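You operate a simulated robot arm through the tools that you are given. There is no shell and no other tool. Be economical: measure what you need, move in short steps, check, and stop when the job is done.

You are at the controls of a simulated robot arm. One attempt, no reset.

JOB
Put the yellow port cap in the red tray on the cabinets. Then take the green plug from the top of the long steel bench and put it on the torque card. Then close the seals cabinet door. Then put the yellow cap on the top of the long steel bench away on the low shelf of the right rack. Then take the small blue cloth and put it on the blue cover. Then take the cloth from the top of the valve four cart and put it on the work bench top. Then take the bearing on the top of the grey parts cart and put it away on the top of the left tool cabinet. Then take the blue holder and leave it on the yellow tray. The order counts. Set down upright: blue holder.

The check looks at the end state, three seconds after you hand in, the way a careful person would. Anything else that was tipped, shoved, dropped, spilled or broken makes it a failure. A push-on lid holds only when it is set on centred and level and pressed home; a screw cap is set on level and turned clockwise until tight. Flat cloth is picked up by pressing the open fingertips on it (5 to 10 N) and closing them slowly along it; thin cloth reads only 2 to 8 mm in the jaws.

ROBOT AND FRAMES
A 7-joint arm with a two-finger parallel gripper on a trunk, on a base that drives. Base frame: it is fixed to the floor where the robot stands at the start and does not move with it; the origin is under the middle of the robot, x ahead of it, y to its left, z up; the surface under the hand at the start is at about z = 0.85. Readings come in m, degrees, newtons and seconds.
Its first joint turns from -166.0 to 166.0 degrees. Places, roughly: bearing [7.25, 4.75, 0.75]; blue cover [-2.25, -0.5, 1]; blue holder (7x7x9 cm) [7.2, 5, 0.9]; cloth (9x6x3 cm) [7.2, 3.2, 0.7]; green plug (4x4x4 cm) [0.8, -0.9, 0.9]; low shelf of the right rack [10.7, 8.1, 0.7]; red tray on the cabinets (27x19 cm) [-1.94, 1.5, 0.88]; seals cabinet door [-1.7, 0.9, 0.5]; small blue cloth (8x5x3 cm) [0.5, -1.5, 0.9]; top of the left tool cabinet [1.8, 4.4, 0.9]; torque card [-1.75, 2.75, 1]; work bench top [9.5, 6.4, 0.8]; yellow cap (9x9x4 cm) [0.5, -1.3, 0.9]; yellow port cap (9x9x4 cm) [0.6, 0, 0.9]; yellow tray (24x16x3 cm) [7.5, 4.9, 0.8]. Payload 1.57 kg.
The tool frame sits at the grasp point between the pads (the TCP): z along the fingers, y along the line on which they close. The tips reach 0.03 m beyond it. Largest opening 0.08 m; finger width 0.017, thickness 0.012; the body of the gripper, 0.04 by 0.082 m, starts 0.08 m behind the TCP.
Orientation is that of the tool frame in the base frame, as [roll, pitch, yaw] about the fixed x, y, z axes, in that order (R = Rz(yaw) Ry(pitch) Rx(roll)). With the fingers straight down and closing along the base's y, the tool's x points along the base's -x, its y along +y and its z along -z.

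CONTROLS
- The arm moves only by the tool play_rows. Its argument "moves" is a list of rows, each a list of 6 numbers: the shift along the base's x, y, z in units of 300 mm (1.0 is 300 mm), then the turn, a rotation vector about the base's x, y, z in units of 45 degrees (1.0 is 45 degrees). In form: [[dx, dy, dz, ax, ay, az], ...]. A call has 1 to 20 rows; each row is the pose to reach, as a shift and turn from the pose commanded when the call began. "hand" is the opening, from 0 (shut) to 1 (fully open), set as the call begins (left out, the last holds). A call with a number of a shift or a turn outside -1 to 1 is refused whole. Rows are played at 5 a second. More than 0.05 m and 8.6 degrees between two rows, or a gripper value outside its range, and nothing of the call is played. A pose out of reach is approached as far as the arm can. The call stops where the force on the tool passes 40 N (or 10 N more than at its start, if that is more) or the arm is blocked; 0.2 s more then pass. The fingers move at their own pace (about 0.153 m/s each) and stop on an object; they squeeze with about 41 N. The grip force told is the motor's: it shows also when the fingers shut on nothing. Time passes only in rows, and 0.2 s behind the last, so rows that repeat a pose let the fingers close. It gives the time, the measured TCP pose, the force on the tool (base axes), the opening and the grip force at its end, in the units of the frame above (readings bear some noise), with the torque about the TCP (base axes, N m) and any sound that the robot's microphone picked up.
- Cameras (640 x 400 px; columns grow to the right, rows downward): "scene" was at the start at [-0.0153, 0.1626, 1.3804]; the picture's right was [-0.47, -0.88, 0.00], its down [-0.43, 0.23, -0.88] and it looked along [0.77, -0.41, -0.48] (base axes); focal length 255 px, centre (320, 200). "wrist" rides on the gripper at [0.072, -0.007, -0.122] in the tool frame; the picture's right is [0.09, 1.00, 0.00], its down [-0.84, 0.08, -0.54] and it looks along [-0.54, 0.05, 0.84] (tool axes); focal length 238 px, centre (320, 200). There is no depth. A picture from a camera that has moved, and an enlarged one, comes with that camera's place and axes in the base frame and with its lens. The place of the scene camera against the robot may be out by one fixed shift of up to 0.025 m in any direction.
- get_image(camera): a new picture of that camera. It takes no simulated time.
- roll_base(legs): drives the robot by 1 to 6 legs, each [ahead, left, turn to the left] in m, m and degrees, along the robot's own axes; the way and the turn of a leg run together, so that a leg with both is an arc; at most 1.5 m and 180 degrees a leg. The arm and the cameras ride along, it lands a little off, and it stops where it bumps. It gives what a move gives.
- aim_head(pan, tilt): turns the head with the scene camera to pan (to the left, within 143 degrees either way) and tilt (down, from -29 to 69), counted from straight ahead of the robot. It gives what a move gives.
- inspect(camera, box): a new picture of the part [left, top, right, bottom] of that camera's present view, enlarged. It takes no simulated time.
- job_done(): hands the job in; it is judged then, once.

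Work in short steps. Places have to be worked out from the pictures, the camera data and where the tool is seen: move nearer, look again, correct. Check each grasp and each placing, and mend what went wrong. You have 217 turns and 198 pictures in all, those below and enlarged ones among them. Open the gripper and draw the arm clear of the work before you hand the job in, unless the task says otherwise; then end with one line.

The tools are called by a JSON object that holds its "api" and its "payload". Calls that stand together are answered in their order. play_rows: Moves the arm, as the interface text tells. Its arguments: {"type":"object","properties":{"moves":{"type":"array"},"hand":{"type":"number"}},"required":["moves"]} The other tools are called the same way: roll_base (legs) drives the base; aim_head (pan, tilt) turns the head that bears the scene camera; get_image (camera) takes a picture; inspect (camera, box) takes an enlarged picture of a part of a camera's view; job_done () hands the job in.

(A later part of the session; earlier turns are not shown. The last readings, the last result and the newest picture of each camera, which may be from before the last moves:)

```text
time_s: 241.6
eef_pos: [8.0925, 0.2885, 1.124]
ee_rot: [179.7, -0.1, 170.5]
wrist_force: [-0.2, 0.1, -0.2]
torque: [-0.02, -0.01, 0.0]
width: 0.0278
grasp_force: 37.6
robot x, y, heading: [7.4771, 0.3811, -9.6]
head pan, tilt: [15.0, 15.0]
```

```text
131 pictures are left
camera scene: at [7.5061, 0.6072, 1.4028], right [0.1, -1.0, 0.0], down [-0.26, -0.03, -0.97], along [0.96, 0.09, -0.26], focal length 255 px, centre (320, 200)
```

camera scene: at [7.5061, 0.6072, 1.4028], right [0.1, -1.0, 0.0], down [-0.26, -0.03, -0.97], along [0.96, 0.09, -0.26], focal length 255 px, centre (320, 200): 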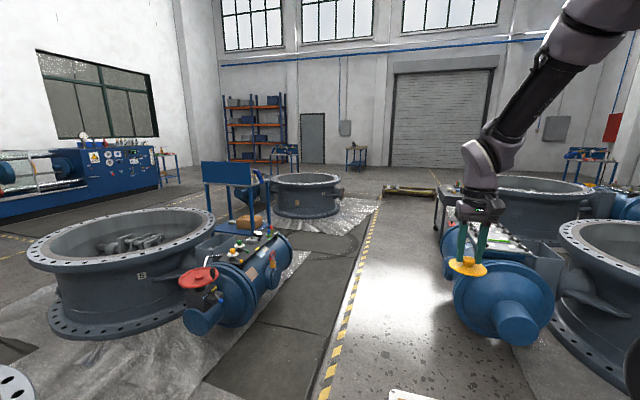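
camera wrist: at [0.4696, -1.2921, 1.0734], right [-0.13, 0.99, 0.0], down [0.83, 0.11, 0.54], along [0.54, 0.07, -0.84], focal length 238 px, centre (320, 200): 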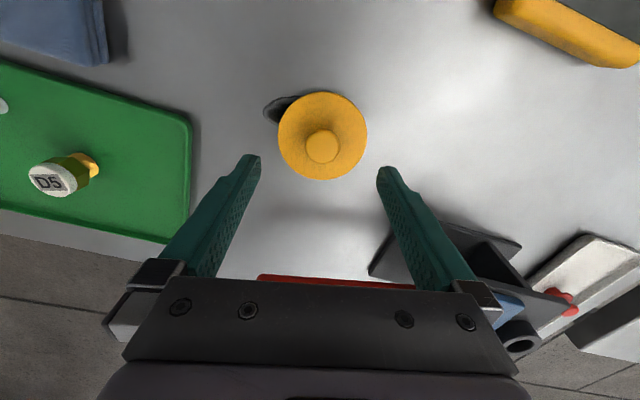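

Moving further along the aisle to judge the gap before the third ring.

{"api": "roll_base", "payload": {"legs": [[1.2, -0.05, 0], [1.2, 0, 0]]}}

{"api": "aim_head", "payload": {"pan": 65, "tilt": 18}}

{"api": "get_image", "payload": {"camera": "scene"}}

```text
time_s: 253.4
eef_pos: [10.446, -0.1622, 1.1235]
ee_rot: [179.8, 0.0, 170.3]
wrist_force: [0.7, -0.2, 0.1]
torque: [-0.02, -0.02, 0.0]
width: 0.0278
grasp_force: 38.0
robot x, y, heading: [9.824, -0.0686, -9.4]
head pan, tilt: [15.0, 15.0]
```

```text
time_s: 254.6
eef_pos: [10.4453, -0.1616, 1.1233]
ee_rot: [179.7, -0.1, 170.3]
wrist_force: [0.2, -0.1, -1.1]
torque: [0.04, -0.01, 0.0]
width: 0.0275
grasp_force: 38.5
robot x, y, heading: [9.8295, -0.0694, -9.5]
head pan, tilt: [65.0, 18.0]
```

```text
130 pictures are left
camera scene: at [9.8196, 0.2248, 1.3979], right [0.82, -0.57, 0.0], down [-0.18, -0.25, -0.95], along [0.54, 0.78, -0.31], focal length 255 px, centre (320, 200)
```

scene: 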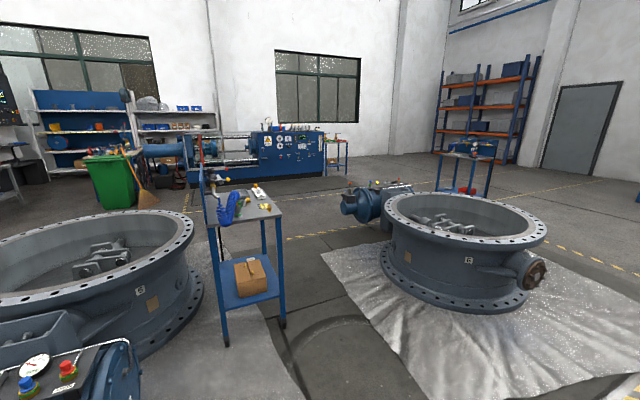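

The gap between the panel stand and ring three is about 1 m wide. I'll move to it, turn to face it, and drive through.

{"api": "roll_base", "payload": {"legs": [[0.85, 0, 0], [0, 0, 90], [1.4, 0, 0], [1.5, 0, 0]]}}

{"api": "aim_head", "payload": {"pan": 15, "tilt": 15}}

{"api": "get_image", "payload": {"camera": "scene"}}

```text
time_s: 261.3
eef_pos: [11.128, 0.1999, 1.1221]
ee_rot: [179.9, -0.1, -140.1]
wrist_force: [0.8, -0.2, -0.7]
torque: [-0.01, 0.02, -0.02]
width: 0.0274
grasp_force: 37.9
robot x, y, heading: [10.6562, -0.2122, 40.3]
head pan, tilt: [65.0, 18.0]
stopped in leg 2: the robot was blocked; the commanded pose is now the measured one
```

```text
time_s: 262.5
eef_pos: [11.1272, 0.1993, 1.124]
ee_rot: [179.9, 0.0, -140.1]
wrist_force: [0.1, 0.4, -0.6]
torque: [0.0, 0.03, -0.01]
width: 0.0275
grasp_force: 38.7
robot x, y, heading: [10.6581, -0.2099, 40.1]
head pan, tilt: [15.0, 15.0]
```

```text
129 pictures are left
camera scene: at [10.5175, -0.0379, 1.4028], right [0.82, -0.57, 0.0], down [-0.15, -0.21, -0.97], along [0.55, 0.79, -0.26], focal length 255 px, centre (320, 200)
```

scene: 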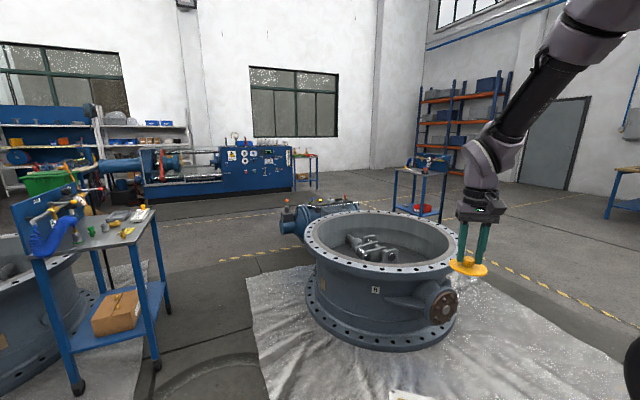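

The turn was blocked, probably by something behind me. Looking back.

{"api": "aim_head", "payload": {"pan": -130, "tilt": 35}}

{"api": "get_image", "payload": {"camera": "scene"}}

{"api": "aim_head", "payload": {"pan": 140, "tilt": 35}}

{"api": "get_image", "payload": {"camera": "scene"}}

```text
time_s: 264.8
eef_pos: [11.1287, 0.2003, 1.1229]
ee_rot: [179.9, 0.0, -140.1]
wrist_force: [0.0, 0.9, -0.6]
torque: [-0.02, -0.02, 0.0]
width: 0.0278
grasp_force: 38.5
robot x, y, heading: [10.6578, -0.2132, 40.3]
head pan, tilt: [-130.0, 35.0]
```

```text
128 pictures are left
camera scene: at [10.4646, -0.2027, 1.3708], right [-1.0, 0.0, 0.0], down [0.0, 0.57, -0.82], along [0.0, -0.82, -0.57], focal length 255 px, centre (320, 200)
```

scene: 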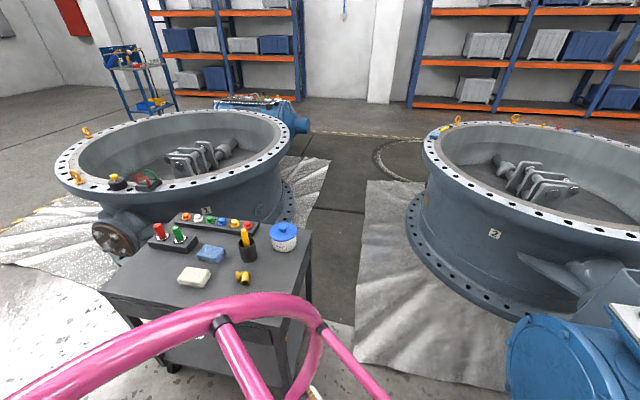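

```text
time_s: 268.5
eef_pos: [11.1282, 0.2003, 1.1235]
ee_rot: [179.9, 0.0, -140.1]
wrist_force: [-0.4, 0.8, -0.8]
torque: [0.01, -0.04, -0.04]
width: 0.0276
grasp_force: 37.5
robot x, y, heading: [10.6624, -0.2127, 40.2]
head pan, tilt: [140.0, 35.0]
```

```text
127 pictures are left
camera scene: at [10.3762, -0.1149, 1.3708], right [0.0, 1.0, 0.0], down [0.57, 0.0, -0.82], along [-0.82, 0.0, -0.57], focal length 255 px, centre (320, 200)
```

scene: 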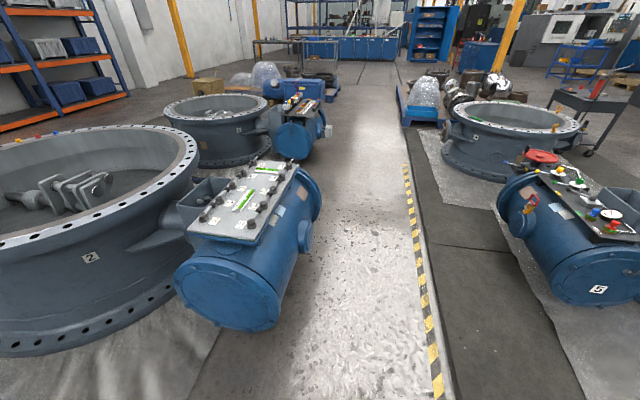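

A dark cart stands just behind my handle bars. Moving straight away from it first, then finishing the turn and going through the gap.

{"api": "roll_base", "payload": {"legs": [[0.31, 0.26, 0], [0, 0, 40]]}}

{"api": "aim_head", "payload": {"pan": 140, "tilt": 35}}

{"api": "get_image", "payload": {"camera": "scene"}}

{"api": "aim_head", "payload": {"pan": 0, "tilt": 25}}

{"api": "get_image", "payload": {"camera": "scene"}}

```text
time_s: 272.9
eef_pos: [10.8236, 0.7983, 1.1238]
ee_rot: [179.9, 0.1, -100.7]
wrist_force: [-0.6, 0.5, -0.6]
torque: [0.0, -0.03, 0.0]
width: 0.0278
grasp_force: 38.2
robot x, y, heading: [10.7183, 0.1835, 79.7]
head pan, tilt: [140.0, 35.0]
```

```text
time_s: 273.5
eef_pos: [10.8242, 0.7976, 1.1247]
ee_rot: [179.9, 0.0, -100.5]
wrist_force: [0.0, 0.0, 0.1]
torque: [-0.01, -0.01, -0.03]
width: 0.0277
grasp_force: 38.3
robot x, y, heading: [10.7229, 0.1844, 79.3]
head pan, tilt: [140.0, 35.0]
```

```text
126 pictures are left
camera scene: at [10.453, 0.0784, 1.3708], right [-0.64, 0.77, 0.0], down [0.44, 0.37, -0.82], along [-0.63, -0.52, -0.57], focal length 255 px, centre (320, 200)
```

scene: 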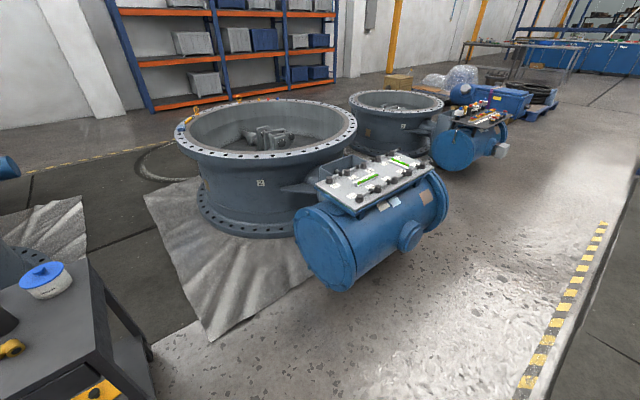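

```text
time_s: 275.7
eef_pos: [10.8234, 0.7972, 1.1233]
ee_rot: [179.8, -0.1, -100.7]
wrist_force: [0.4, 0.2, -0.5]
torque: [0.01, 0.0, -0.02]
width: 0.0274
grasp_force: 38.4
robot x, y, heading: [10.7247, 0.1839, 79.6]
head pan, tilt: [0.0, 25.0]
```

```text
125 pictures are left
camera scene: at [10.5375, 0.2251, 1.3865], right [0.98, -0.18, 0.0], down [-0.08, -0.42, -0.91], along [0.16, 0.89, -0.42], focal length 255 px, centre (320, 200)
```

scene: 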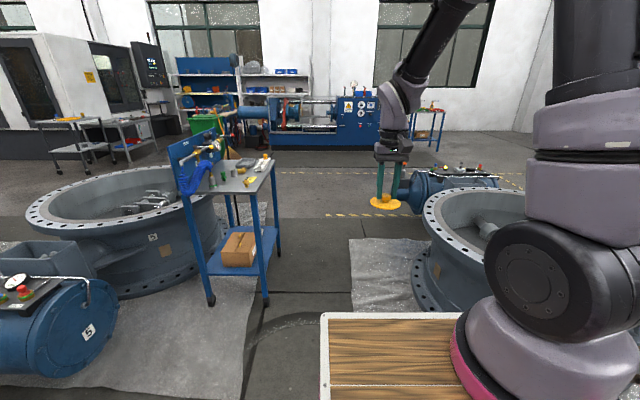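

Gap is ~1.1 m and I'm centred on it. Driving through 3 m.

{"api": "roll_base", "payload": {"legs": [[1.4, 0, 0], [1.5, 0, 0]]}}

{"api": "aim_head", "payload": {"pan": 20, "tilt": 15}}

{"api": "get_image", "payload": {"camera": "scene"}}

{"api": "aim_head", "payload": {"pan": 80, "tilt": 15}}

{"api": "get_image", "payload": {"camera": "scene"}}

```text
time_s: 289.6
eef_pos: [11.339, 3.635, 1.1241]
ee_rot: [179.9, 0.0, -100.3]
wrist_force: [0.8, -0.1, -0.2]
torque: [-0.01, 0.0, 0.0]
width: 0.0276
grasp_force: 37.8
robot x, y, heading: [11.2406, 3.0212, 80.0]
head pan, tilt: [0.0, 25.0]
```

```text
time_s: 290.5
eef_pos: [11.3388, 3.6359, 1.1238]
ee_rot: [179.9, 0.0, -100.3]
wrist_force: [0.7, 0.2, -1.6]
torque: [0.04, 0.0, 0.01]
width: 0.0277
grasp_force: 37.9
robot x, y, heading: [11.2406, 3.0196, 80.1]
head pan, tilt: [20.0, 15.0]
```

```text
124 pictures are left
camera scene: at [11.026, 3.0624, 1.4027], right [0.98, 0.17, 0.0], down [0.04, -0.26, -0.97], along [-0.17, 0.95, -0.26], focal length 255 px, centre (320, 200)
```

scene: 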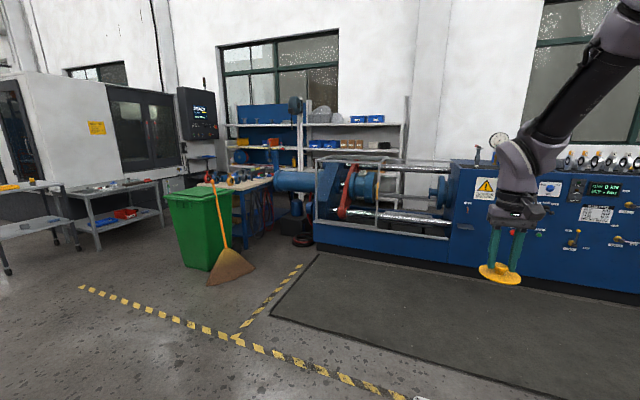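

```text
time_s: 291.8
eef_pos: [11.3391, 3.6361, 1.123]
ee_rot: [-180.0, 0.0, -100.4]
wrist_force: [0.7, 0.8, -0.8]
torque: [0.01, 0.01, 0.0]
width: 0.0275
grasp_force: 38.3
robot x, y, heading: [11.242, 3.0232, 80.3]
head pan, tilt: [80.0, 15.0]
```

```text
123 pictures are left
camera scene: at [10.9544, 3.0024, 1.4028], right [0.34, 0.94, 0.0], down [0.24, -0.09, -0.97], along [-0.91, 0.33, -0.26], focal length 255 px, centre (320, 200)
```

scene: 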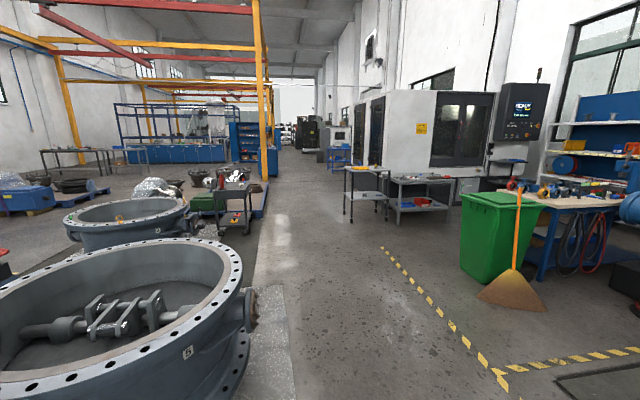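

Now I can see the work bench and the racks behind the blue test machine. Zooming to understand how to reach the right rack's low shelf.

{"api": "aim_head", "payload": {"pan": 20, "tilt": 15}}

{"api": "inspect", "payload": {"camera": "scene", "box": [190, 80, 450, 260]}}

```text
time_s: 293.1
eef_pos: [11.3385, 3.6359, 1.1245]
ee_rot: [180.0, 0.0, -100.3]
wrist_force: [-1.0, 0.9, -0.7]
torque: [0.01, 0.01, -0.02]
width: 0.0278
grasp_force: 38.3
robot x, y, heading: [11.241, 3.0213, 79.7]
head pan, tilt: [20.0, 15.0]
```

```text
2.22 times, centred on (320, 170) of scene
camera zoom: at [11.0258, 3.0624, 1.4028], right [0.98, 0.17, 0.0], down [0.05, -0.25, -0.97], along [-0.17, 0.95, -0.26], focal length 566 px, centre (320, 267)
```

zoom: 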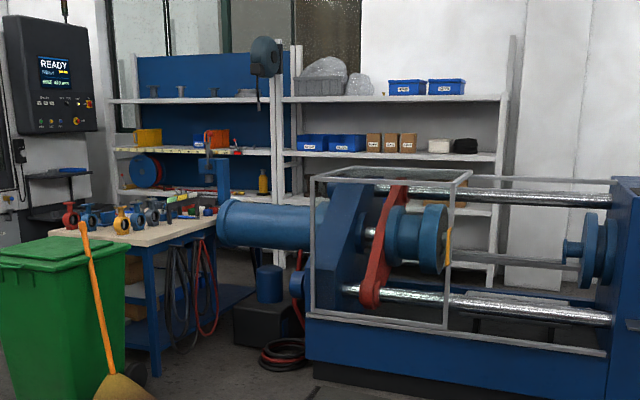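

The low shelf (z≈0.65) is behind the test machine, so access must be from the machine's far end. Driving east along the lane to look around that end.

{"api": "roll_base", "payload": {"legs": [[0.9, 0, 0], [0.3, -1.45, 0], [0.3, -1.45, 0]]}}

{"api": "aim_head", "payload": {"pan": 0, "tilt": 15}}

{"api": "get_image", "payload": {"camera": "scene"}}

```text
time_s: 311.6
eef_pos: [14.4366, 4.6346, 1.1234]
ee_rot: [179.9, 0.0, -100.6]
wrist_force: [0.6, -0.6, -0.7]
torque: [0.01, -0.03, -0.01]
width: 0.0275
grasp_force: 38.0
robot x, y, heading: [14.3374, 4.02, 79.5]
head pan, tilt: [20.0, 15.0]
```

```text
time_s: 312.4
eef_pos: [14.4364, 4.6345, 1.1249]
ee_rot: [179.9, 0.0, -100.6]
wrist_force: [-0.3, -0.1, -0.4]
torque: [-0.02, -0.01, -0.01]
width: 0.0277
grasp_force: 38.6
robot x, y, heading: [14.3386, 4.0201, 79.5]
head pan, tilt: [0.0, 15.0]
```

```text
121 pictures are left
camera scene: at [14.1529, 4.0619, 1.4028], right [0.98, -0.18, 0.0], down [-0.05, -0.25, -0.97], along [0.17, 0.95, -0.26], focal length 255 px, centre (320, 200)
```

scene: 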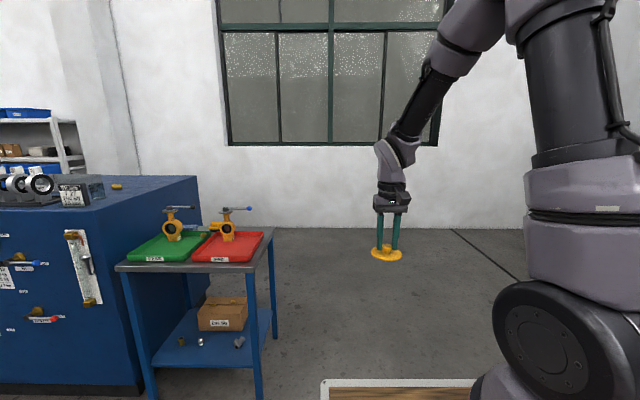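

There's open floor right of the small table and a corridor behind the machine. Moving past the table and looking down the corridor.

{"api": "roll_base", "payload": {"legs": [[0, -0.4, 0], [1.3, 0, 0], [1.3, 0, 0]]}}

{"api": "aim_head", "payload": {"pan": 85, "tilt": 15}}

{"api": "get_image", "payload": {"camera": "scene"}}

```text
time_s: 327.2
eef_pos: [15.3278, 7.1109, 1.1252]
ee_rot: [179.9, 0.0, -102.4]
wrist_force: [-0.9, -0.4, 0.3]
torque: [0.02, -0.01, -0.03]
width: 0.0278
grasp_force: 38.2
robot x, y, heading: [15.214, 6.504, 78.2]
head pan, tilt: [0.0, 15.0]
```

```text
time_s: 328.8
eef_pos: [15.3288, 7.1119, 1.1235]
ee_rot: [179.9, 0.0, -102.3]
wrist_force: [0.1, -0.6, -0.8]
torque: [0.01, 0.03, -0.01]
width: 0.0279
grasp_force: 37.9
robot x, y, heading: [15.2043, 6.5026, 77.8]
head pan, tilt: [85.0, 15.0]
```

```text
120 pictures are left
camera scene: at [14.9179, 6.4849, 1.4028], right [0.29, 0.96, 0.0], down [0.25, -0.08, -0.97], along [-0.92, 0.28, -0.26], focal length 255 px, centre (320, 200)
```

scene: 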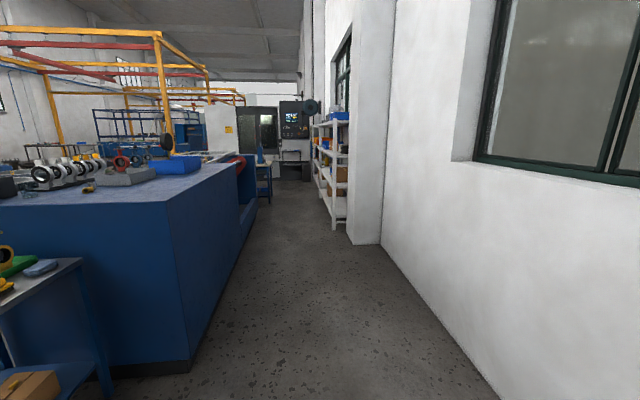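

The corridor is ~1.4 m wide; rack starts past a pilaster. I'll tuck the hand in 8 cm and strafe along the corridor.

{"api": "play_rows", "payload": {"moves": [[-0.02, -0.09, 0.02, 0, 0, 0], [-0.04, -0.18, 0.04, 0, 0, 0], [-0.055, -0.26, 0.05, 0, 0, 0]]}}

{"api": "roll_base", "payload": {"legs": [[-0.08, 0.7, 2.2], [0, 1.2, 0], [0, 1.2, 0]]}}

{"api": "aim_head", "payload": {"pan": 60, "tilt": 20}}

{"api": "get_image", "payload": {"camera": "scene"}}

```text
time_s: 329.6
eef_pos: [15.3125, 7.0343, 1.1398]
ee_rot: [179.9, -0.1, -102.4]
wrist_force: [-0.7, -0.1, -1.0]
torque: [-0.04, -0.04, 0.0]
width: 0.0276
grasp_force: 38.0
robot x, y, heading: [15.212, 6.5025, 78.1]
head pan, tilt: [85.0, 15.0]
```

```text
time_s: 344.9
eef_pos: [12.1776, 7.4754, 1.1414]
ee_rot: [179.9, 0.1, -99.1]
wrist_force: [0.2, -0.3, -1.0]
torque: [0.02, -0.02, 0.0]
width: 0.0279
grasp_force: 38.0
robot x, y, heading: [12.1026, 6.9349, 81.5]
head pan, tilt: [85.0, 15.0]
```

```text
time_s: 345.8
eef_pos: [12.1788, 7.4749, 1.1401]
ee_rot: [179.9, 0.0, -99.1]
wrist_force: [0.1, 0.5, -0.8]
torque: [-0.01, 0.0, -0.03]
width: 0.0278
grasp_force: 38.3
robot x, y, heading: [12.1079, 6.9371, 81.6]
head pan, tilt: [60.0, 20.0]
```

```text
119 pictures are left
camera scene: at [11.8347, 6.9402, 1.3947], right [0.63, 0.78, 0.0], down [0.27, -0.21, -0.94], along [-0.73, 0.59, -0.34], focal length 255 px, centre (320, 200)
```

scene: 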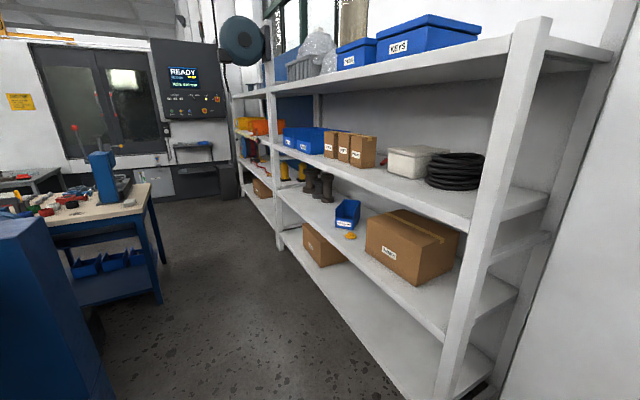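

The rack's third shelf is the low one, with free space around a small blue bin. Driving to in front of it.

{"api": "roll_base", "payload": {"legs": [[0, 1.1, -1.5]]}}

{"api": "aim_head", "payload": {"pan": 0, "tilt": 30}}

{"api": "get_image", "payload": {"camera": "scene"}}

{"api": "get_image", "payload": {"camera": "wrist"}}

```text
time_s: 351.5
eef_pos: [11.0972, 7.6479, 1.1399]
ee_rot: [179.9, -0.1, -99.7]
wrist_force: [0.2, -0.7, -0.6]
torque: [0.0, -0.01, -0.01]
width: 0.0276
grasp_force: 38.1
robot x, y, heading: [11.0194, 7.11, 80.5]
head pan, tilt: [60.0, 20.0]
```

```text
time_s: 352.8
eef_pos: [11.0966, 7.648, 1.1404]
ee_rot: [179.8, 0.0, -99.8]
wrist_force: [0.6, -0.3, -1.3]
torque: [0.03, 0.03, 0.01]
width: 0.0279
grasp_force: 38.4
robot x, y, heading: [11.0214, 7.1118, 80.5]
head pan, tilt: [0.0, 30.0]
```

```text
118 pictures are left
camera scene: at [10.8347, 7.1467, 1.3786], right [0.99, -0.16, 0.0], down [-0.08, -0.49, -0.87], along [0.14, 0.85, -0.5], focal length 255 px, centre (320, 200)
```

scene: 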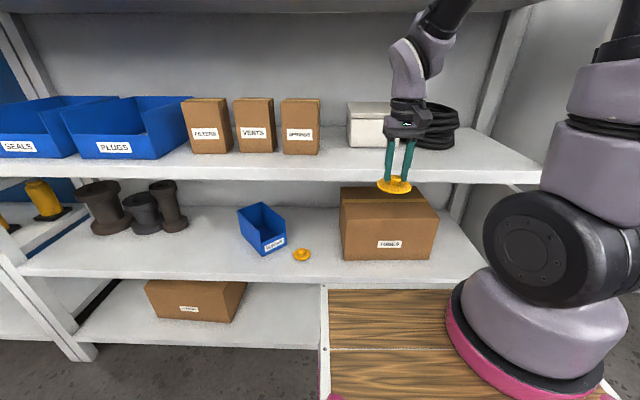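

```text
117 pictures are left
camera wrist: at [11.0928, 7.5767, 1.2618], right [-1.0, 0.08, 0.0], down [0.07, 0.84, 0.54], along [0.04, 0.54, -0.84], focal length 238 px, centre (320, 200)
```

wrist: 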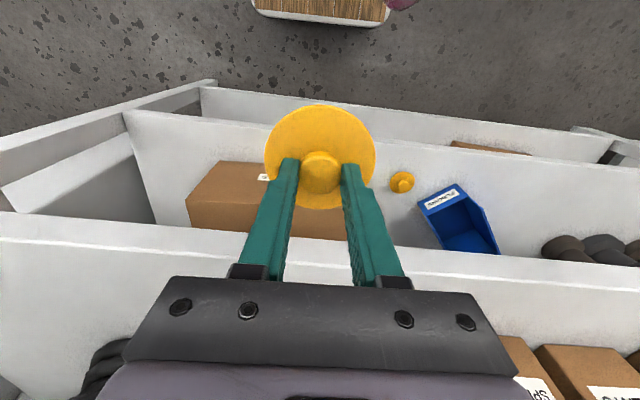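

Rack front plane is y≈7.76; low shelf z≈0.675, next shelf z≈1.07. Free spot near x≈10.6. I'll shift left 0.37 m, then lower the hand in front of the rack.

{"api": "roll_base", "payload": {"legs": [[-0.06, 0.38, 0]]}}

{"api": "play_rows", "payload": {"moves": [[0.01, 0.04, -0.14, 0, 0, 0], [0.01, 0.04, -0.28, 0, 0, 0], [0.01, 0.04, -0.42, 0, 0, 0], [0.01, 0.04, -0.56, 0, 0, 0], [0.01, 0.04, -0.7, 0, 0, 0], [0.01, 0.04, -0.7, 0, 0, 0]]}}

{"api": "get_image", "payload": {"camera": "wrist"}}

{"api": "get_image", "payload": {"camera": "scene"}}

```text
time_s: 355.2
eef_pos: [10.7107, 7.6484, 1.1394]
ee_rot: [179.9, 0.0, -99.5]
wrist_force: [-0.3, -1.1, -0.5]
torque: [-0.01, 0.0, 0.03]
width: 0.0276
grasp_force: 38.4
robot x, y, heading: [10.6339, 7.1091, 80.7]
head pan, tilt: [0.0, 30.0]
```

```text
time_s: 356.6
eef_pos: [10.7139, 7.6592, 0.9302]
ee_rot: [179.9, 0.0, -99.4]
wrist_force: [0.0, 0.2, -0.1]
torque: [-0.01, 0.0, -0.02]
width: 0.0279
grasp_force: 37.9
robot x, y, heading: [10.6335, 7.1089, 80.6]
head pan, tilt: [0.0, 30.0]
```

```text
116 pictures are left
camera wrist: at [10.709, 7.588, 1.0522], right [-1.0, 0.07, 0.0], down [0.06, 0.84, 0.54], along [0.04, 0.54, -0.84], focal length 238 px, centre (320, 200)
```

wrist: 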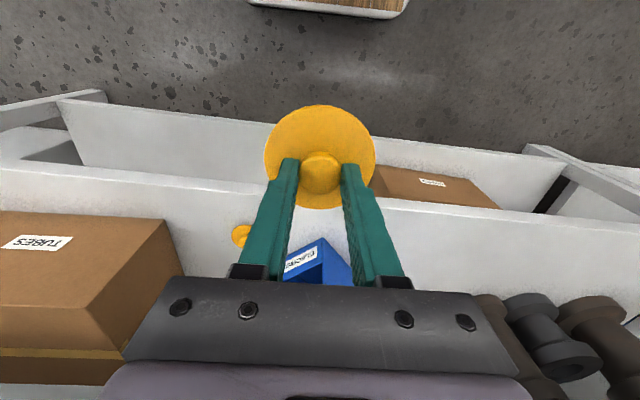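

```text
115 pictures are left
camera scene: at [10.4493, 7.1473, 1.3786], right [0.99, -0.16, 0.0], down [-0.08, -0.49, -0.87], along [0.14, 0.85, -0.5], focal length 255 px, centre (320, 200)
```

scene: 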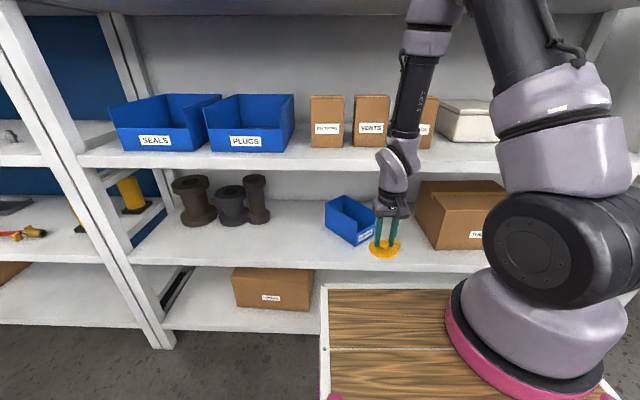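

I'll aim for the free patch between the pots and the blue bin, about (10.50, 7.94). First swing over while tilting the tool 45° forward, staying under the middle shelf.

{"api": "play_rows", "payload": {"moves": [[-0.089, 0.03, -0.03, 0.123, -0.021, 0], [-0.178, 0.06, -0.06, 0.246, -0.042, 0], [-0.267, 0.1, -0.1, 0.369, -0.064, 0], [-0.356, 0.15, -0.15, 0.492, -0.085, 0], [-0.445, 0.2, -0.2, 0.615, -0.106, 0], [-0.534, 0.27, -0.25, 0.739, -0.127, 0], [-0.623, 0.34, -0.31, 0.862, -0.149, 0], [-0.713, 0.403, -0.367, 0.985, -0.17, 0], [-0.713, 0.403, -0.367, 0.985, -0.17, 0]]}}

{"api": "get_image", "payload": {"camera": "wrist"}}

{"api": "get_image", "payload": {"camera": "scene"}}

```text
time_s: 358.6
eef_pos: [10.5012, 7.7842, 0.8174]
ee_rot: [-179.9, 45.0, -99.4]
wrist_force: [-0.3, -0.1, -0.8]
torque: [-0.02, 0.05, 0.02]
width: 0.0275
grasp_force: 38.2
robot x, y, heading: [10.6333, 7.1138, 81.0]
head pan, tilt: [0.0, 30.0]
```

```text
114 pictures are left
camera wrist: at [10.4862, 7.6474, 0.8539], right [-0.99, 0.1, -0.07], down [-0.04, 0.22, 0.97], along [0.11, 0.97, -0.21], focal length 238 px, centre (320, 200)
```

wrist: 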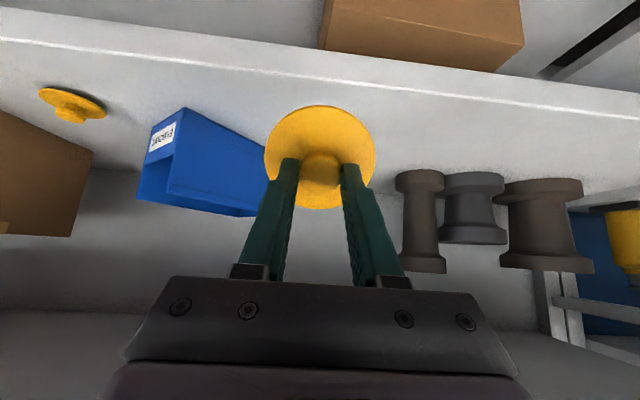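

```text
113 pictures are left
camera scene: at [10.4493, 7.1475, 1.3786], right [0.99, -0.16, 0.0], down [-0.08, -0.49, -0.87], along [0.14, 0.85, -0.5], focal length 255 px, centre (320, 200)
```

scene: 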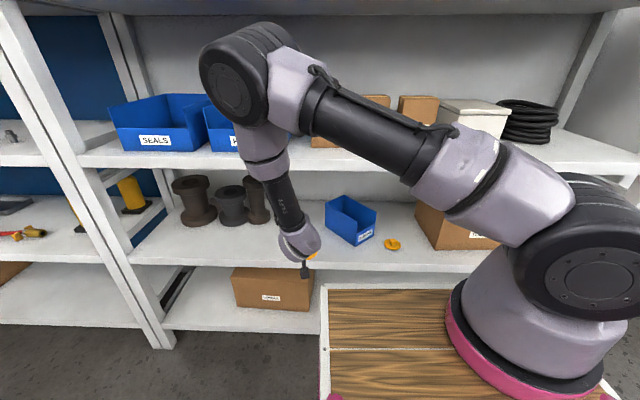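

Bin corner is ~8 cm clear to the right of my line and the shelf front is y≈7.88. Moving in over the shelf, still above it.

{"api": "play_rows", "payload": {"moves": [[-0.01, 0.1, -0.02, 0, 0, 0], [-0.02, 0.2, -0.05, 0, 0, 0], [-0.02, 0.3, -0.09, 0, 0, 0], [-0.03, 0.4, -0.13, 0, 0, 0], [-0.03, 0.5, -0.17, 0, 0, 0], [-0.03, 0.5, -0.17, 0, 0, 0]]}}

{"api": "get_image", "payload": {"camera": "wrist"}}

{"api": "get_image", "payload": {"camera": "scene"}}

```text
time_s: 360.0
eef_pos: [10.4909, 7.934, 0.7679]
ee_rot: [-179.8, 45.0, -99.4]
wrist_force: [-0.2, -0.1, -0.1]
torque: [-0.04, -0.02, -0.01]
width: 0.0275
grasp_force: 37.9
robot x, y, heading: [10.6316, 7.1086, 80.8]
head pan, tilt: [0.0, 30.0]
```

```text
112 pictures are left
camera wrist: at [10.4751, 7.7985, 0.8037], right [-0.99, 0.1, -0.07], down [-0.04, 0.22, 0.97], along [0.11, 0.97, -0.21], focal length 238 px, centre (320, 200)
```

wrist: 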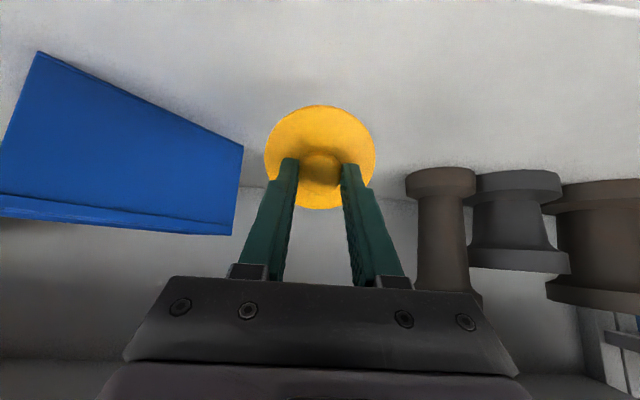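

```text
111 pictures are left
camera scene: at [10.4493, 7.1475, 1.3786], right [0.99, -0.16, 0.0], down [-0.08, -0.49, -0.87], along [0.14, 0.85, -0.5], focal length 255 px, centre (320, 200)
```

scene: 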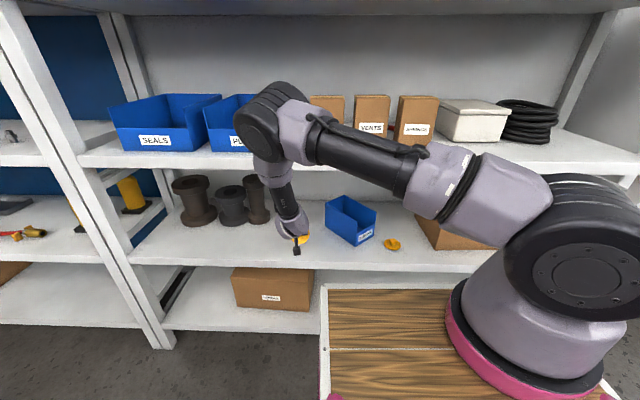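

Clear so far. Lowering so the near rim touches the shelf, then pressing forward and down to pivot the cap level.

{"api": "play_rows", "payload": {"moves": [[0, 0, -0.03, 0, 0, 0], [0, 0, -0.05, 0, 0, 0], [0, 0.015, -0.065, 0, 0, 0], [0, 0.03, -0.08, 0, 0, 0], [0, 0.045, -0.095, 0, 0, 0]]}}

{"api": "get_image", "payload": {"camera": "wrist"}}

```text
time_s: 361.2
eef_pos: [10.4913, 7.9463, 0.7386]
ee_rot: [-179.8, 44.9, -99.4]
wrist_force: [0.0, 0.0, -0.3]
torque: [-0.01, -0.01, 0.01]
width: 0.0278
grasp_force: 38.1
robot x, y, heading: [10.6312, 7.1121, 81.0]
head pan, tilt: [0.0, 30.0]
```

```text
110 pictures are left
camera wrist: at [10.4755, 7.8112, 0.7753], right [-0.99, 0.1, -0.07], down [-0.04, 0.22, 0.97], along [0.11, 0.97, -0.21], focal length 238 px, centre (320, 200)
```

wrist: 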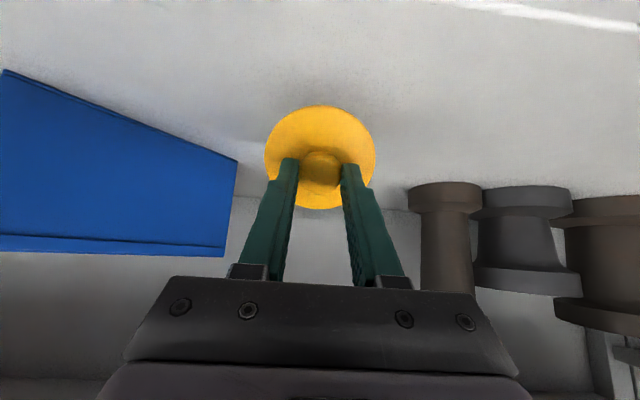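

Not touching yet; the shelf is a bit lower. Continuing down and forward in small steps.

{"api": "play_rows", "payload": {"moves": [[0, 0, -0.02, 0, 0, 0], [0, 0, -0.04, 0, 0, 0], [0, 0, -0.06, 0, 0, 0], [0, 0.01, -0.075, 0, 0, 0]]}}

{"api": "play_rows", "payload": {"moves": [[0, 0.0, -0.02, 0, 0, 0], [0, 0.01, -0.04, 0, 0, 0], [0, 0.02, -0.06, 0, 0, 0]]}}

{"api": "get_image", "payload": {"camera": "wrist"}}

```text
time_s: 362.2
eef_pos: [10.489, 7.9493, 0.7184]
ee_rot: [-179.9, 45.1, -99.4]
wrist_force: [-0.1, -1.8, 7.8]
torque: [-0.12, -0.06, -0.01]
width: 0.0278
grasp_force: 38.3
robot x, y, heading: [10.6365, 7.1119, 81.1]
head pan, tilt: [0.0, 30.0]
```

```text
time_s: 363.0
eef_pos: [10.4891, 7.9571, 0.7054]
ee_rot: [-179.8, 45.2, -99.4]
wrist_force: [0.1, 0.4, 7.9]
torque: [0.01, -0.05, 0.02]
width: 0.028
grasp_force: 38.0
robot x, y, heading: [10.6349, 7.1127, 81.0]
head pan, tilt: [0.0, 30.0]
stopped in row 3: the force on the tool passed its limit at 43 N (the readings are from after the stop); the commanded pose is now the measured one
```

```text
109 pictures are left
camera wrist: at [10.4746, 7.821, 0.7397], right [-0.99, 0.1, -0.07], down [-0.04, 0.21, 0.98], along [0.11, 0.97, -0.21], focal length 238 px, centre (320, 200)
```

wrist: 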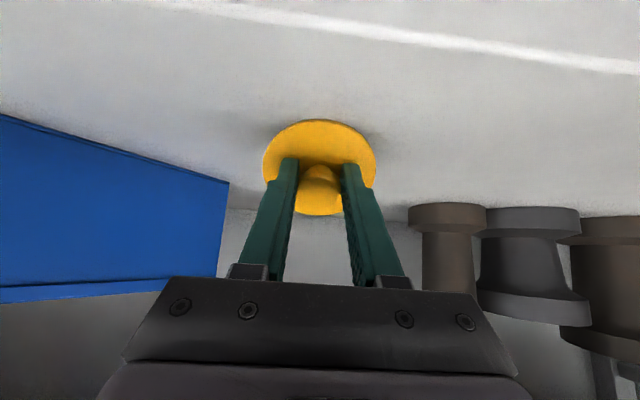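

The cap has started pivoting toward level; shelf is at z≈0.645. Continuing the press a bit with forward motion.

{"api": "play_rows", "payload": {"moves": [[0, 0.02, -0.01, 0, 0, 0], [0, 0.04, -0.025, 0, 0, 0], [0, 0.06, -0.04, 0, 0, 0]]}}

{"api": "get_image", "payload": {"camera": "wrist"}}

```text
time_s: 363.5
eef_pos: [10.489, 7.9667, 0.7049]
ee_rot: [179.9, 45.7, -99.3]
wrist_force: [-0.7, 1.4, 11.7]
torque: [0.01, -0.04, 0.03]
width: 0.0279
grasp_force: 38.7
robot x, y, heading: [10.6344, 7.1122, 80.8]
head pan, tilt: [0.0, 30.0]
stopped in row 2: the force on the tool passed its limit at 45 N (the readings are from after the stop); the commanded pose is now the measured one
```

```text
108 pictures are left
camera wrist: at [10.4736, 7.8303, 0.7386], right [-0.99, 0.1, -0.06], down [-0.04, 0.21, 0.98], along [0.11, 0.97, -0.2], focal length 238 px, centre (320, 200)
```

wrist: 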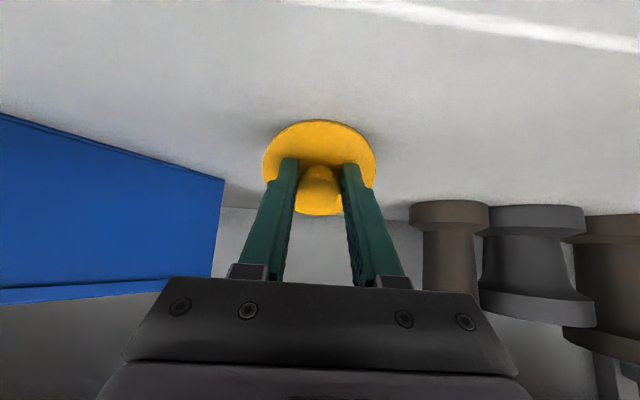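

Still ~25° off level. I'll rotate the tool back ~11° (clearance under the shelf allows it) to reduce that, then release.

{"api": "play_rows", "payload": {"moves": [[0, 0.0, 0.005, -0.12, 0.02, 0], [0, 0.0, 0.005, -0.24, 0.04, 0], [0, 0.0, 0.005, -0.24, 0.04, 0]]}}

{"api": "get_image", "payload": {"camera": "wrist"}}

{"api": "get_image", "payload": {"camera": "scene"}}

```text
time_s: 364.3
eef_pos: [10.4897, 7.9655, 0.704]
ee_rot: [179.8, 34.5, -99.4]
wrist_force: [0.2, 0.0, -1.0]
torque: [-0.02, -0.01, -0.04]
width: 0.0275
grasp_force: 37.7
robot x, y, heading: [10.6353, 7.111, 81.0]
head pan, tilt: [0.0, 30.0]
```

```text
107 pictures are left
camera wrist: at [10.475, 7.8379, 0.7642], right [-0.99, 0.09, -0.05], down [-0.01, 0.39, 0.92], along [0.1, 0.92, -0.39], focal length 238 px, centre (320, 200)
```

wrist: 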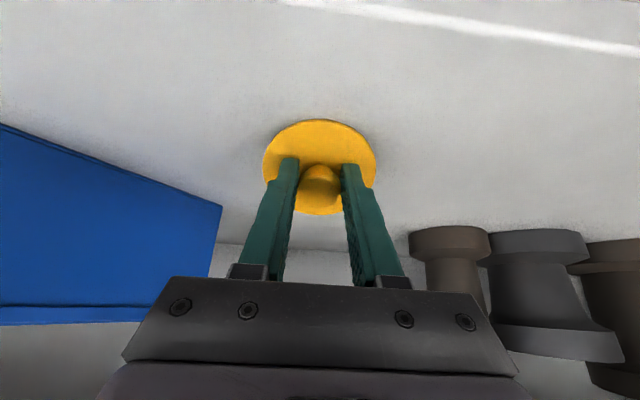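

```text
106 pictures are left
camera scene: at [10.4493, 7.1474, 1.3786], right [0.99, -0.16, 0.0], down [-0.08, -0.49, -0.87], along [0.14, 0.85, -0.5], focal length 255 px, centre (320, 200)
```

scene: 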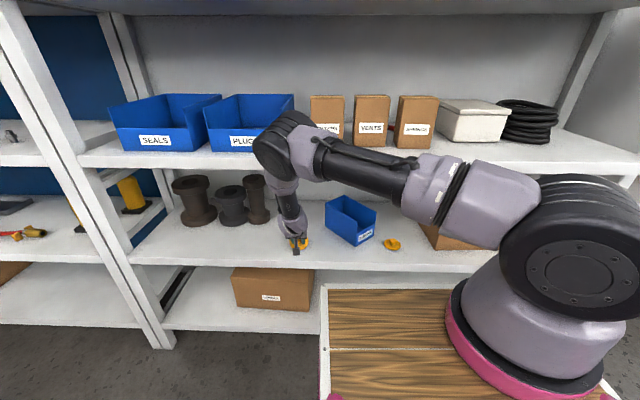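

Tilt is down to 34°. Pressing down again slightly to pivot further, then I'll release.

{"api": "play_rows", "payload": {"moves": [[0, 0, -0.02, 0, 0, 0], [0, 0.015, -0.035, 0, 0, 0], [0, 0.03, -0.05, 0, 0, 0]]}}

{"api": "get_image", "payload": {"camera": "wrist"}}

```text
time_s: 364.8
eef_pos: [10.4862, 7.9694, 0.7029]
ee_rot: [179.7, 35.1, -99.3]
wrist_force: [-0.2, 1.3, 10.9]
torque: [-0.08, -0.03, -0.01]
width: 0.0277
grasp_force: 38.2
robot x, y, heading: [10.6362, 7.1076, 81.0]
head pan, tilt: [0.0, 30.0]
stopped in row 2: the force on the tool passed its limit at 50 N (the readings are from after the stop); the commanded pose is now the measured one
```

```text
105 pictures are left
camera wrist: at [10.474, 7.8423, 0.7618], right [-1.0, 0.08, -0.05], down [-0.01, 0.38, 0.93], along [0.1, 0.92, -0.38], focal length 238 px, centre (320, 200)
```

wrist: 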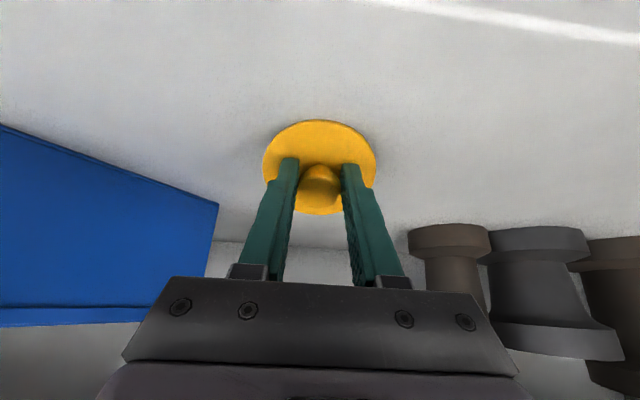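

Hard contact now — the cap looks near flat. Releasing and pulling straight back along the tool axis.

{"api": "play_rows", "payload": {"moves": [[0, 0, 0, 0, 0, 0], [0, 0, 0, 0, 0, 0], [0, 0, 0, 0, 0, 0], [-0.01, -0.04, 0.06, 0, 0, 0], [-0.02, -0.1, 0.12, 0, 0, 0], [-0.03, -0.18, 0.16, 0, 0, 0]], "hand": 1}}

{"api": "get_image", "payload": {"camera": "wrist"}}

```text
time_s: 366.2
eef_pos: [10.4796, 7.9152, 0.7514]
ee_rot: [179.8, 34.9, -99.4]
wrist_force: [0.7, 0.6, -0.5]
torque: [0.01, -0.02, -0.01]
width: 0.0802
grasp_force: 0.0
robot x, y, heading: [10.6345, 7.1082, 80.5]
head pan, tilt: [0.0, 30.0]
```

```text
104 pictures are left
camera wrist: at [10.4654, 7.7884, 0.8093], right [-1.0, 0.09, -0.05], down [-0.01, 0.38, 0.92], along [0.1, 0.92, -0.38], focal length 238 px, centre (320, 200)
```

wrist: 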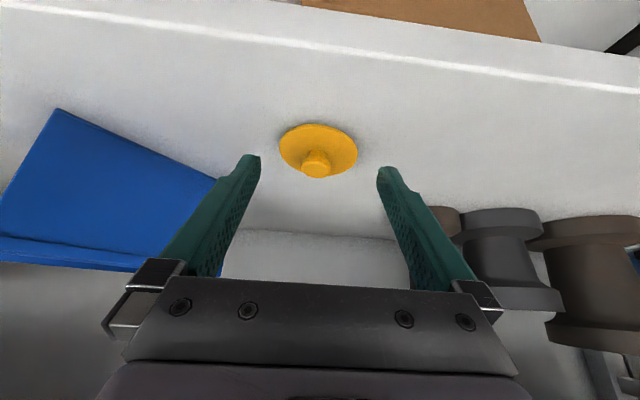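

Cap lies flat on the low shelf. Withdrawing along the reverse path and straightening the tool.

{"api": "play_rows", "payload": {"moves": [[0.02, -0.12, 0.06, 0, 0, 0], [0.04, -0.24, 0.12, 0, 0, 0], [0.05, -0.36, 0.18, 0, 0, 0], [0.06, -0.45, 0.23, 0, 0, 0], [0.15, -0.5, 0.28, -0.11, 0.019, 0], [0.24, -0.55, 0.33, -0.22, 0.038, 0], [0.33, -0.6, 0.38, -0.33, 0.057, 0], [0.42, -0.65, 0.43, -0.44, 0.076, 0], [0.51, -0.7, 0.48, -0.55, 0.095, 0], [0.6, -0.76, 0.53, -0.66, 0.114, 0], [0.69, -0.82, 0.58, -0.763, 0.132, 0], [0.78, -0.88, 0.6, -0.763, 0.132, 0], [0.78, -0.9, 0.74, -0.763, 0.132, 0], [0.78, -0.92, 0.88, -0.763, 0.132, 0], [0.78, -0.94, 1.0, -0.763, 0.132, 0]]}}

{"api": "get_image", "payload": {"camera": "scene"}}

```text
time_s: 369.4
eef_pos: [10.7128, 7.6329, 1.0498]
ee_rot: [179.5, 0.1, -99.5]
wrist_force: [0.4, 0.7, -0.4]
torque: [-0.05, 0.0, 0.02]
width: 0.0803
grasp_force: 0.1
robot x, y, heading: [10.6319, 7.1072, 80.7]
head pan, tilt: [0.0, 30.0]
```

```text
103 pictures are left
camera scene: at [10.4493, 7.148, 1.3786], right [0.99, -0.16, 0.0], down [-0.08, -0.49, -0.87], along [0.14, 0.85, -0.5], focal length 255 px, centre (320, 200)
```

scene: 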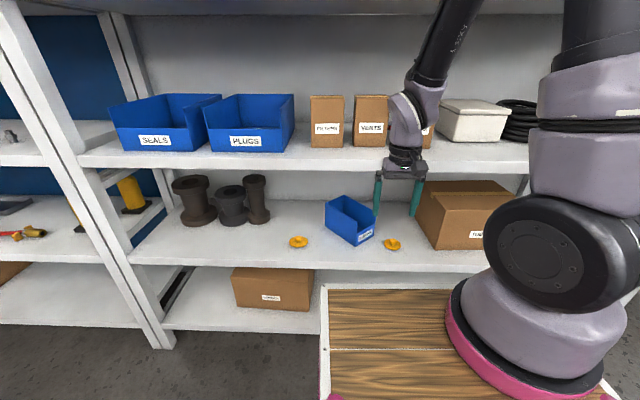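

Both caps visible, mine placed well left of the bin. Now back for the small blue cloth: raise hand, strafe back along the corridor and out round the machine.

{"api": "play_rows", "payload": {"moves": [[0, -0.03, 0.13, 0, 0, 0], [0, -0.05, 0.26, 0, 0, 0], [0, -0.05, 0.3, 0, 0, 0]]}}

{"api": "roll_base", "payload": {"legs": [[0, -1.5, 0], [0.08, -1.5, 0], [0.05, -1.5, 0], [-1.3, 0, 0], [-1.3, 0, 0]]}}

```text
time_s: 370.2
eef_pos: [10.7126, 7.6162, 1.1398]
ee_rot: [179.5, 0.2, -99.4]
wrist_force: [-1.0, -0.3, 0.8]
torque: [-0.03, -0.02, -0.02]
width: 0.08
grasp_force: 0.1
robot x, y, heading: [10.6333, 7.1077, 80.9]
head pan, tilt: [0.0, 30.0]
```

```text
refused: leg 2 is longer than a leg can be; nothing moved
```

{"api": "roll_base", "payload": {"legs": [[0, -1.5, 0], [0.08, -1.48, 0], [0.05, -1.48, 0], [-1.3, 0, 0], [-1.3, 0, 0]]}}

```text
time_s: 403.6
eef_pos: [14.7842, 4.457, 1.14]
ee_rot: [179.5, 0.1, -98.8]
wrist_force: [-0.7, 0.1, 0.2]
torque: [-0.03, -0.04, -0.03]
width: 0.0798
grasp_force: 0.0
robot x, y, heading: [14.7111, 3.9513, 81.3]
head pan, tilt: [0.0, 30.0]
```

Position as planned. Strafing west along the lane, then lining up to back through the ring gap.

{"api": "roll_base", "payload": {"legs": [[0, 1.5, 0], [0, 1.5, 0], [0, 0.25, -1.5], [-1.2, 0, 0]]}}

```text
time_s: 425.1
eef_pos: [11.381, 3.7908, 1.1386]
ee_rot: [179.6, 0.2, -100.9]
wrist_force: [-0.2, 0.7, -0.1]
torque: [0.01, -0.02, -0.01]
width: 0.08
grasp_force: 0.1
robot x, y, heading: [11.2902, 3.2875, 79.6]
head pan, tilt: [0.0, 30.0]
```

On the gap line. Backing through, turning to face west, and easing into the aisle.

{"api": "roll_base", "payload": {"legs": [[-1.5, 0, 0], [-1.5, 0, 0], [0, 0, 90.9], [1.2, 0.4, 0]]}}

```text
time_s: 449.4
eef_pos: [8.9916, 0.1971, 1.1397]
ee_rot: [179.5, 0.0, -9.2]
wrist_force: [-0.4, -0.2, 0.4]
torque: [0.01, 0.02, -0.01]
width: 0.08
grasp_force: 0.0
robot x, y, heading: [9.4957, 0.1194, 171.3]
head pan, tilt: [0.0, 30.0]
```

On the aisle line with the right heading; driving west past the pallets.

{"api": "roll_base", "payload": {"legs": [[1.5, 0, 0], [1.5, 0, 0], [1.5, 0, 0], [1.5, 0, 0], [1.5, 0, 0], [1.4, 0, 0]]}}

```text
time_s: 491.6
eef_pos: [0.1917, 1.6236, 1.1395]
ee_rot: [179.5, 0.1, -8.9]
wrist_force: [0.0, -0.8, -0.5]
torque: [-0.01, 0.03, -0.01]
width: 0.0801
grasp_force: 0.2
robot x, y, heading: [0.7007, 1.5502, 171.1]
head pan, tilt: [0.0, 30.0]
```

Next legs: go on west, turn to face east, and strafe down to the bench near the cloth.

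{"api": "roll_base", "payload": {"legs": [[1.2, 0, 0], [0, 0, -171.1], [0, -1.5, 0], [0, -1.5, 0], [0.05, -0.2, 0]]}}

{"api": "aim_head", "payload": {"pan": 0, "tilt": 35}}

{"api": "get_image", "payload": {"camera": "scene"}}

```text
time_s: 519.9
eef_pos: [-0.0158, -1.4675, 1.1382]
ee_rot: [179.6, 0.2, 178.4]
wrist_force: [-0.5, -0.1, -0.4]
torque: [-0.01, -0.01, 0.04]
width: 0.0802
grasp_force: 0.0
robot x, y, heading: [-0.5292, -1.4597, -1.4]
head pan, tilt: [0.0, 30.0]
```

```text
time_s: 520.6
eef_pos: [-0.0164, -1.4677, 1.1379]
ee_rot: [179.5, 0.1, 178.4]
wrist_force: [0.4, -0.2, -0.1]
torque: [0.0, -0.05, 0.01]
width: 0.0799
grasp_force: 0.1
robot x, y, heading: [-0.5297, -1.4602, -1.3]
head pan, tilt: [0.0, 35.0]
```

```text
102 pictures are left
camera scene: at [-0.5311, -1.2541, 1.3708], right [-0.02, -1.0, 0.0], down [-0.57, 0.01, -0.82], along [0.82, -0.02, -0.57], focal length 255 px, centre (320, 200)
```

scene: 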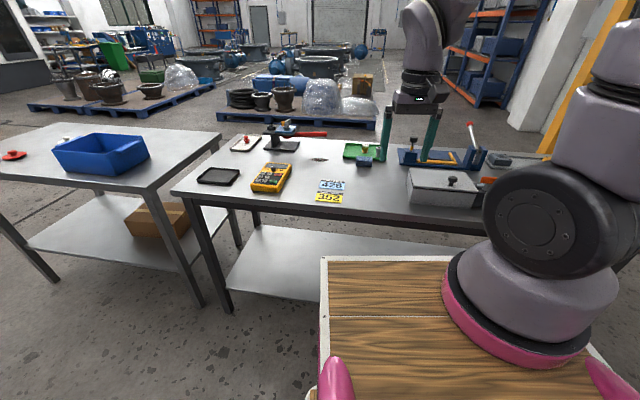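

Moving forward 13 cm and extending the hand over to the blue cloth.

{"api": "roll_base", "payload": {"legs": [[0.13, 0, 1.3]]}}

{"api": "play_rows", "payload": {"moves": [[0.14, 0, 0, 0, 0, 0], [0.28, 0, 0, 0, 0, 0], [0.42, -0.01, 0, 0, 0, 0], [0.56, -0.02, 0, 0, 0, 0], [0.7, -0.03, -0.05, 0, 0, 0], [0.84, -0.03, -0.1, 0, 0, 0], [0.98, -0.03, -0.15, 0, 0, 0], [0.98, -0.03, -0.15, 0, 0, 0]]}}

{"api": "get_image", "payload": {"camera": "wrist"}}

{"api": "inspect", "payload": {"camera": "scene", "box": [310, 130, 430, 210]}}

```text
time_s: 521.9
eef_pos: [0.1144, -1.4567, 1.1389]
ee_rot: [179.5, 0.1, 179.8]
wrist_force: [-0.1, -0.9, -0.2]
torque: [-0.03, 0.01, 0.0]
width: 0.08
grasp_force: 0.2
robot x, y, heading: [-0.3971, -1.4594, -0.1]
head pan, tilt: [0.0, 35.0]
```

```text
time_s: 523.7
eef_pos: [0.4095, -1.4669, 1.0914]
ee_rot: [179.6, 0.1, 179.7]
wrist_force: [0.1, -0.5, -0.4]
torque: [-0.01, -0.03, 0.01]
width: 0.0797
grasp_force: 0.1
robot x, y, heading: [-0.3936, -1.4638, 0.1]
head pan, tilt: [0.0, 35.0]
```

```text
101 pictures are left
camera wrist: at [0.3381, -1.4734, 1.2146], right [-0.09, 1.0, 0.01], down [0.84, 0.07, 0.54], along [0.54, 0.06, -0.84], focal length 238 px, centre (320, 200)
```

wrist: 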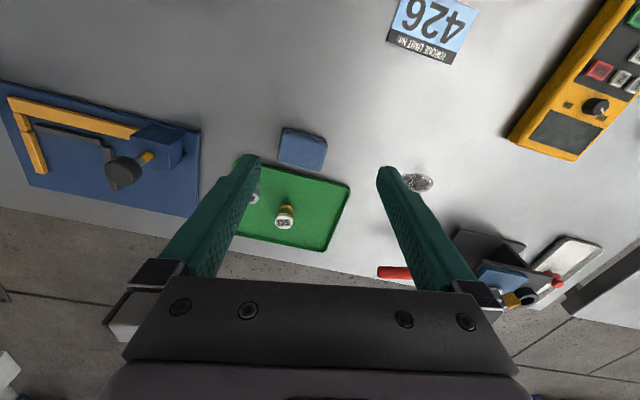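

```text
5.00 times, centred on (370, 170) of scene
camera zoom: at [-0.4049, -1.2557, 1.3708], right [0.0, -1.0, 0.0], down [-0.57, 0.0, -0.82], along [0.82, 0.0, -0.57], focal length 1274 px, centre (70, 350)
```

zoom: 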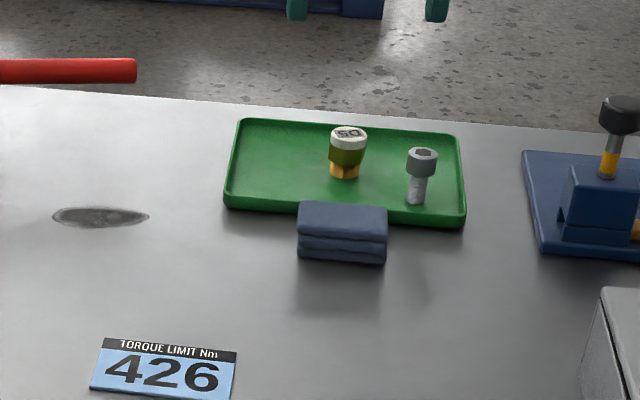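

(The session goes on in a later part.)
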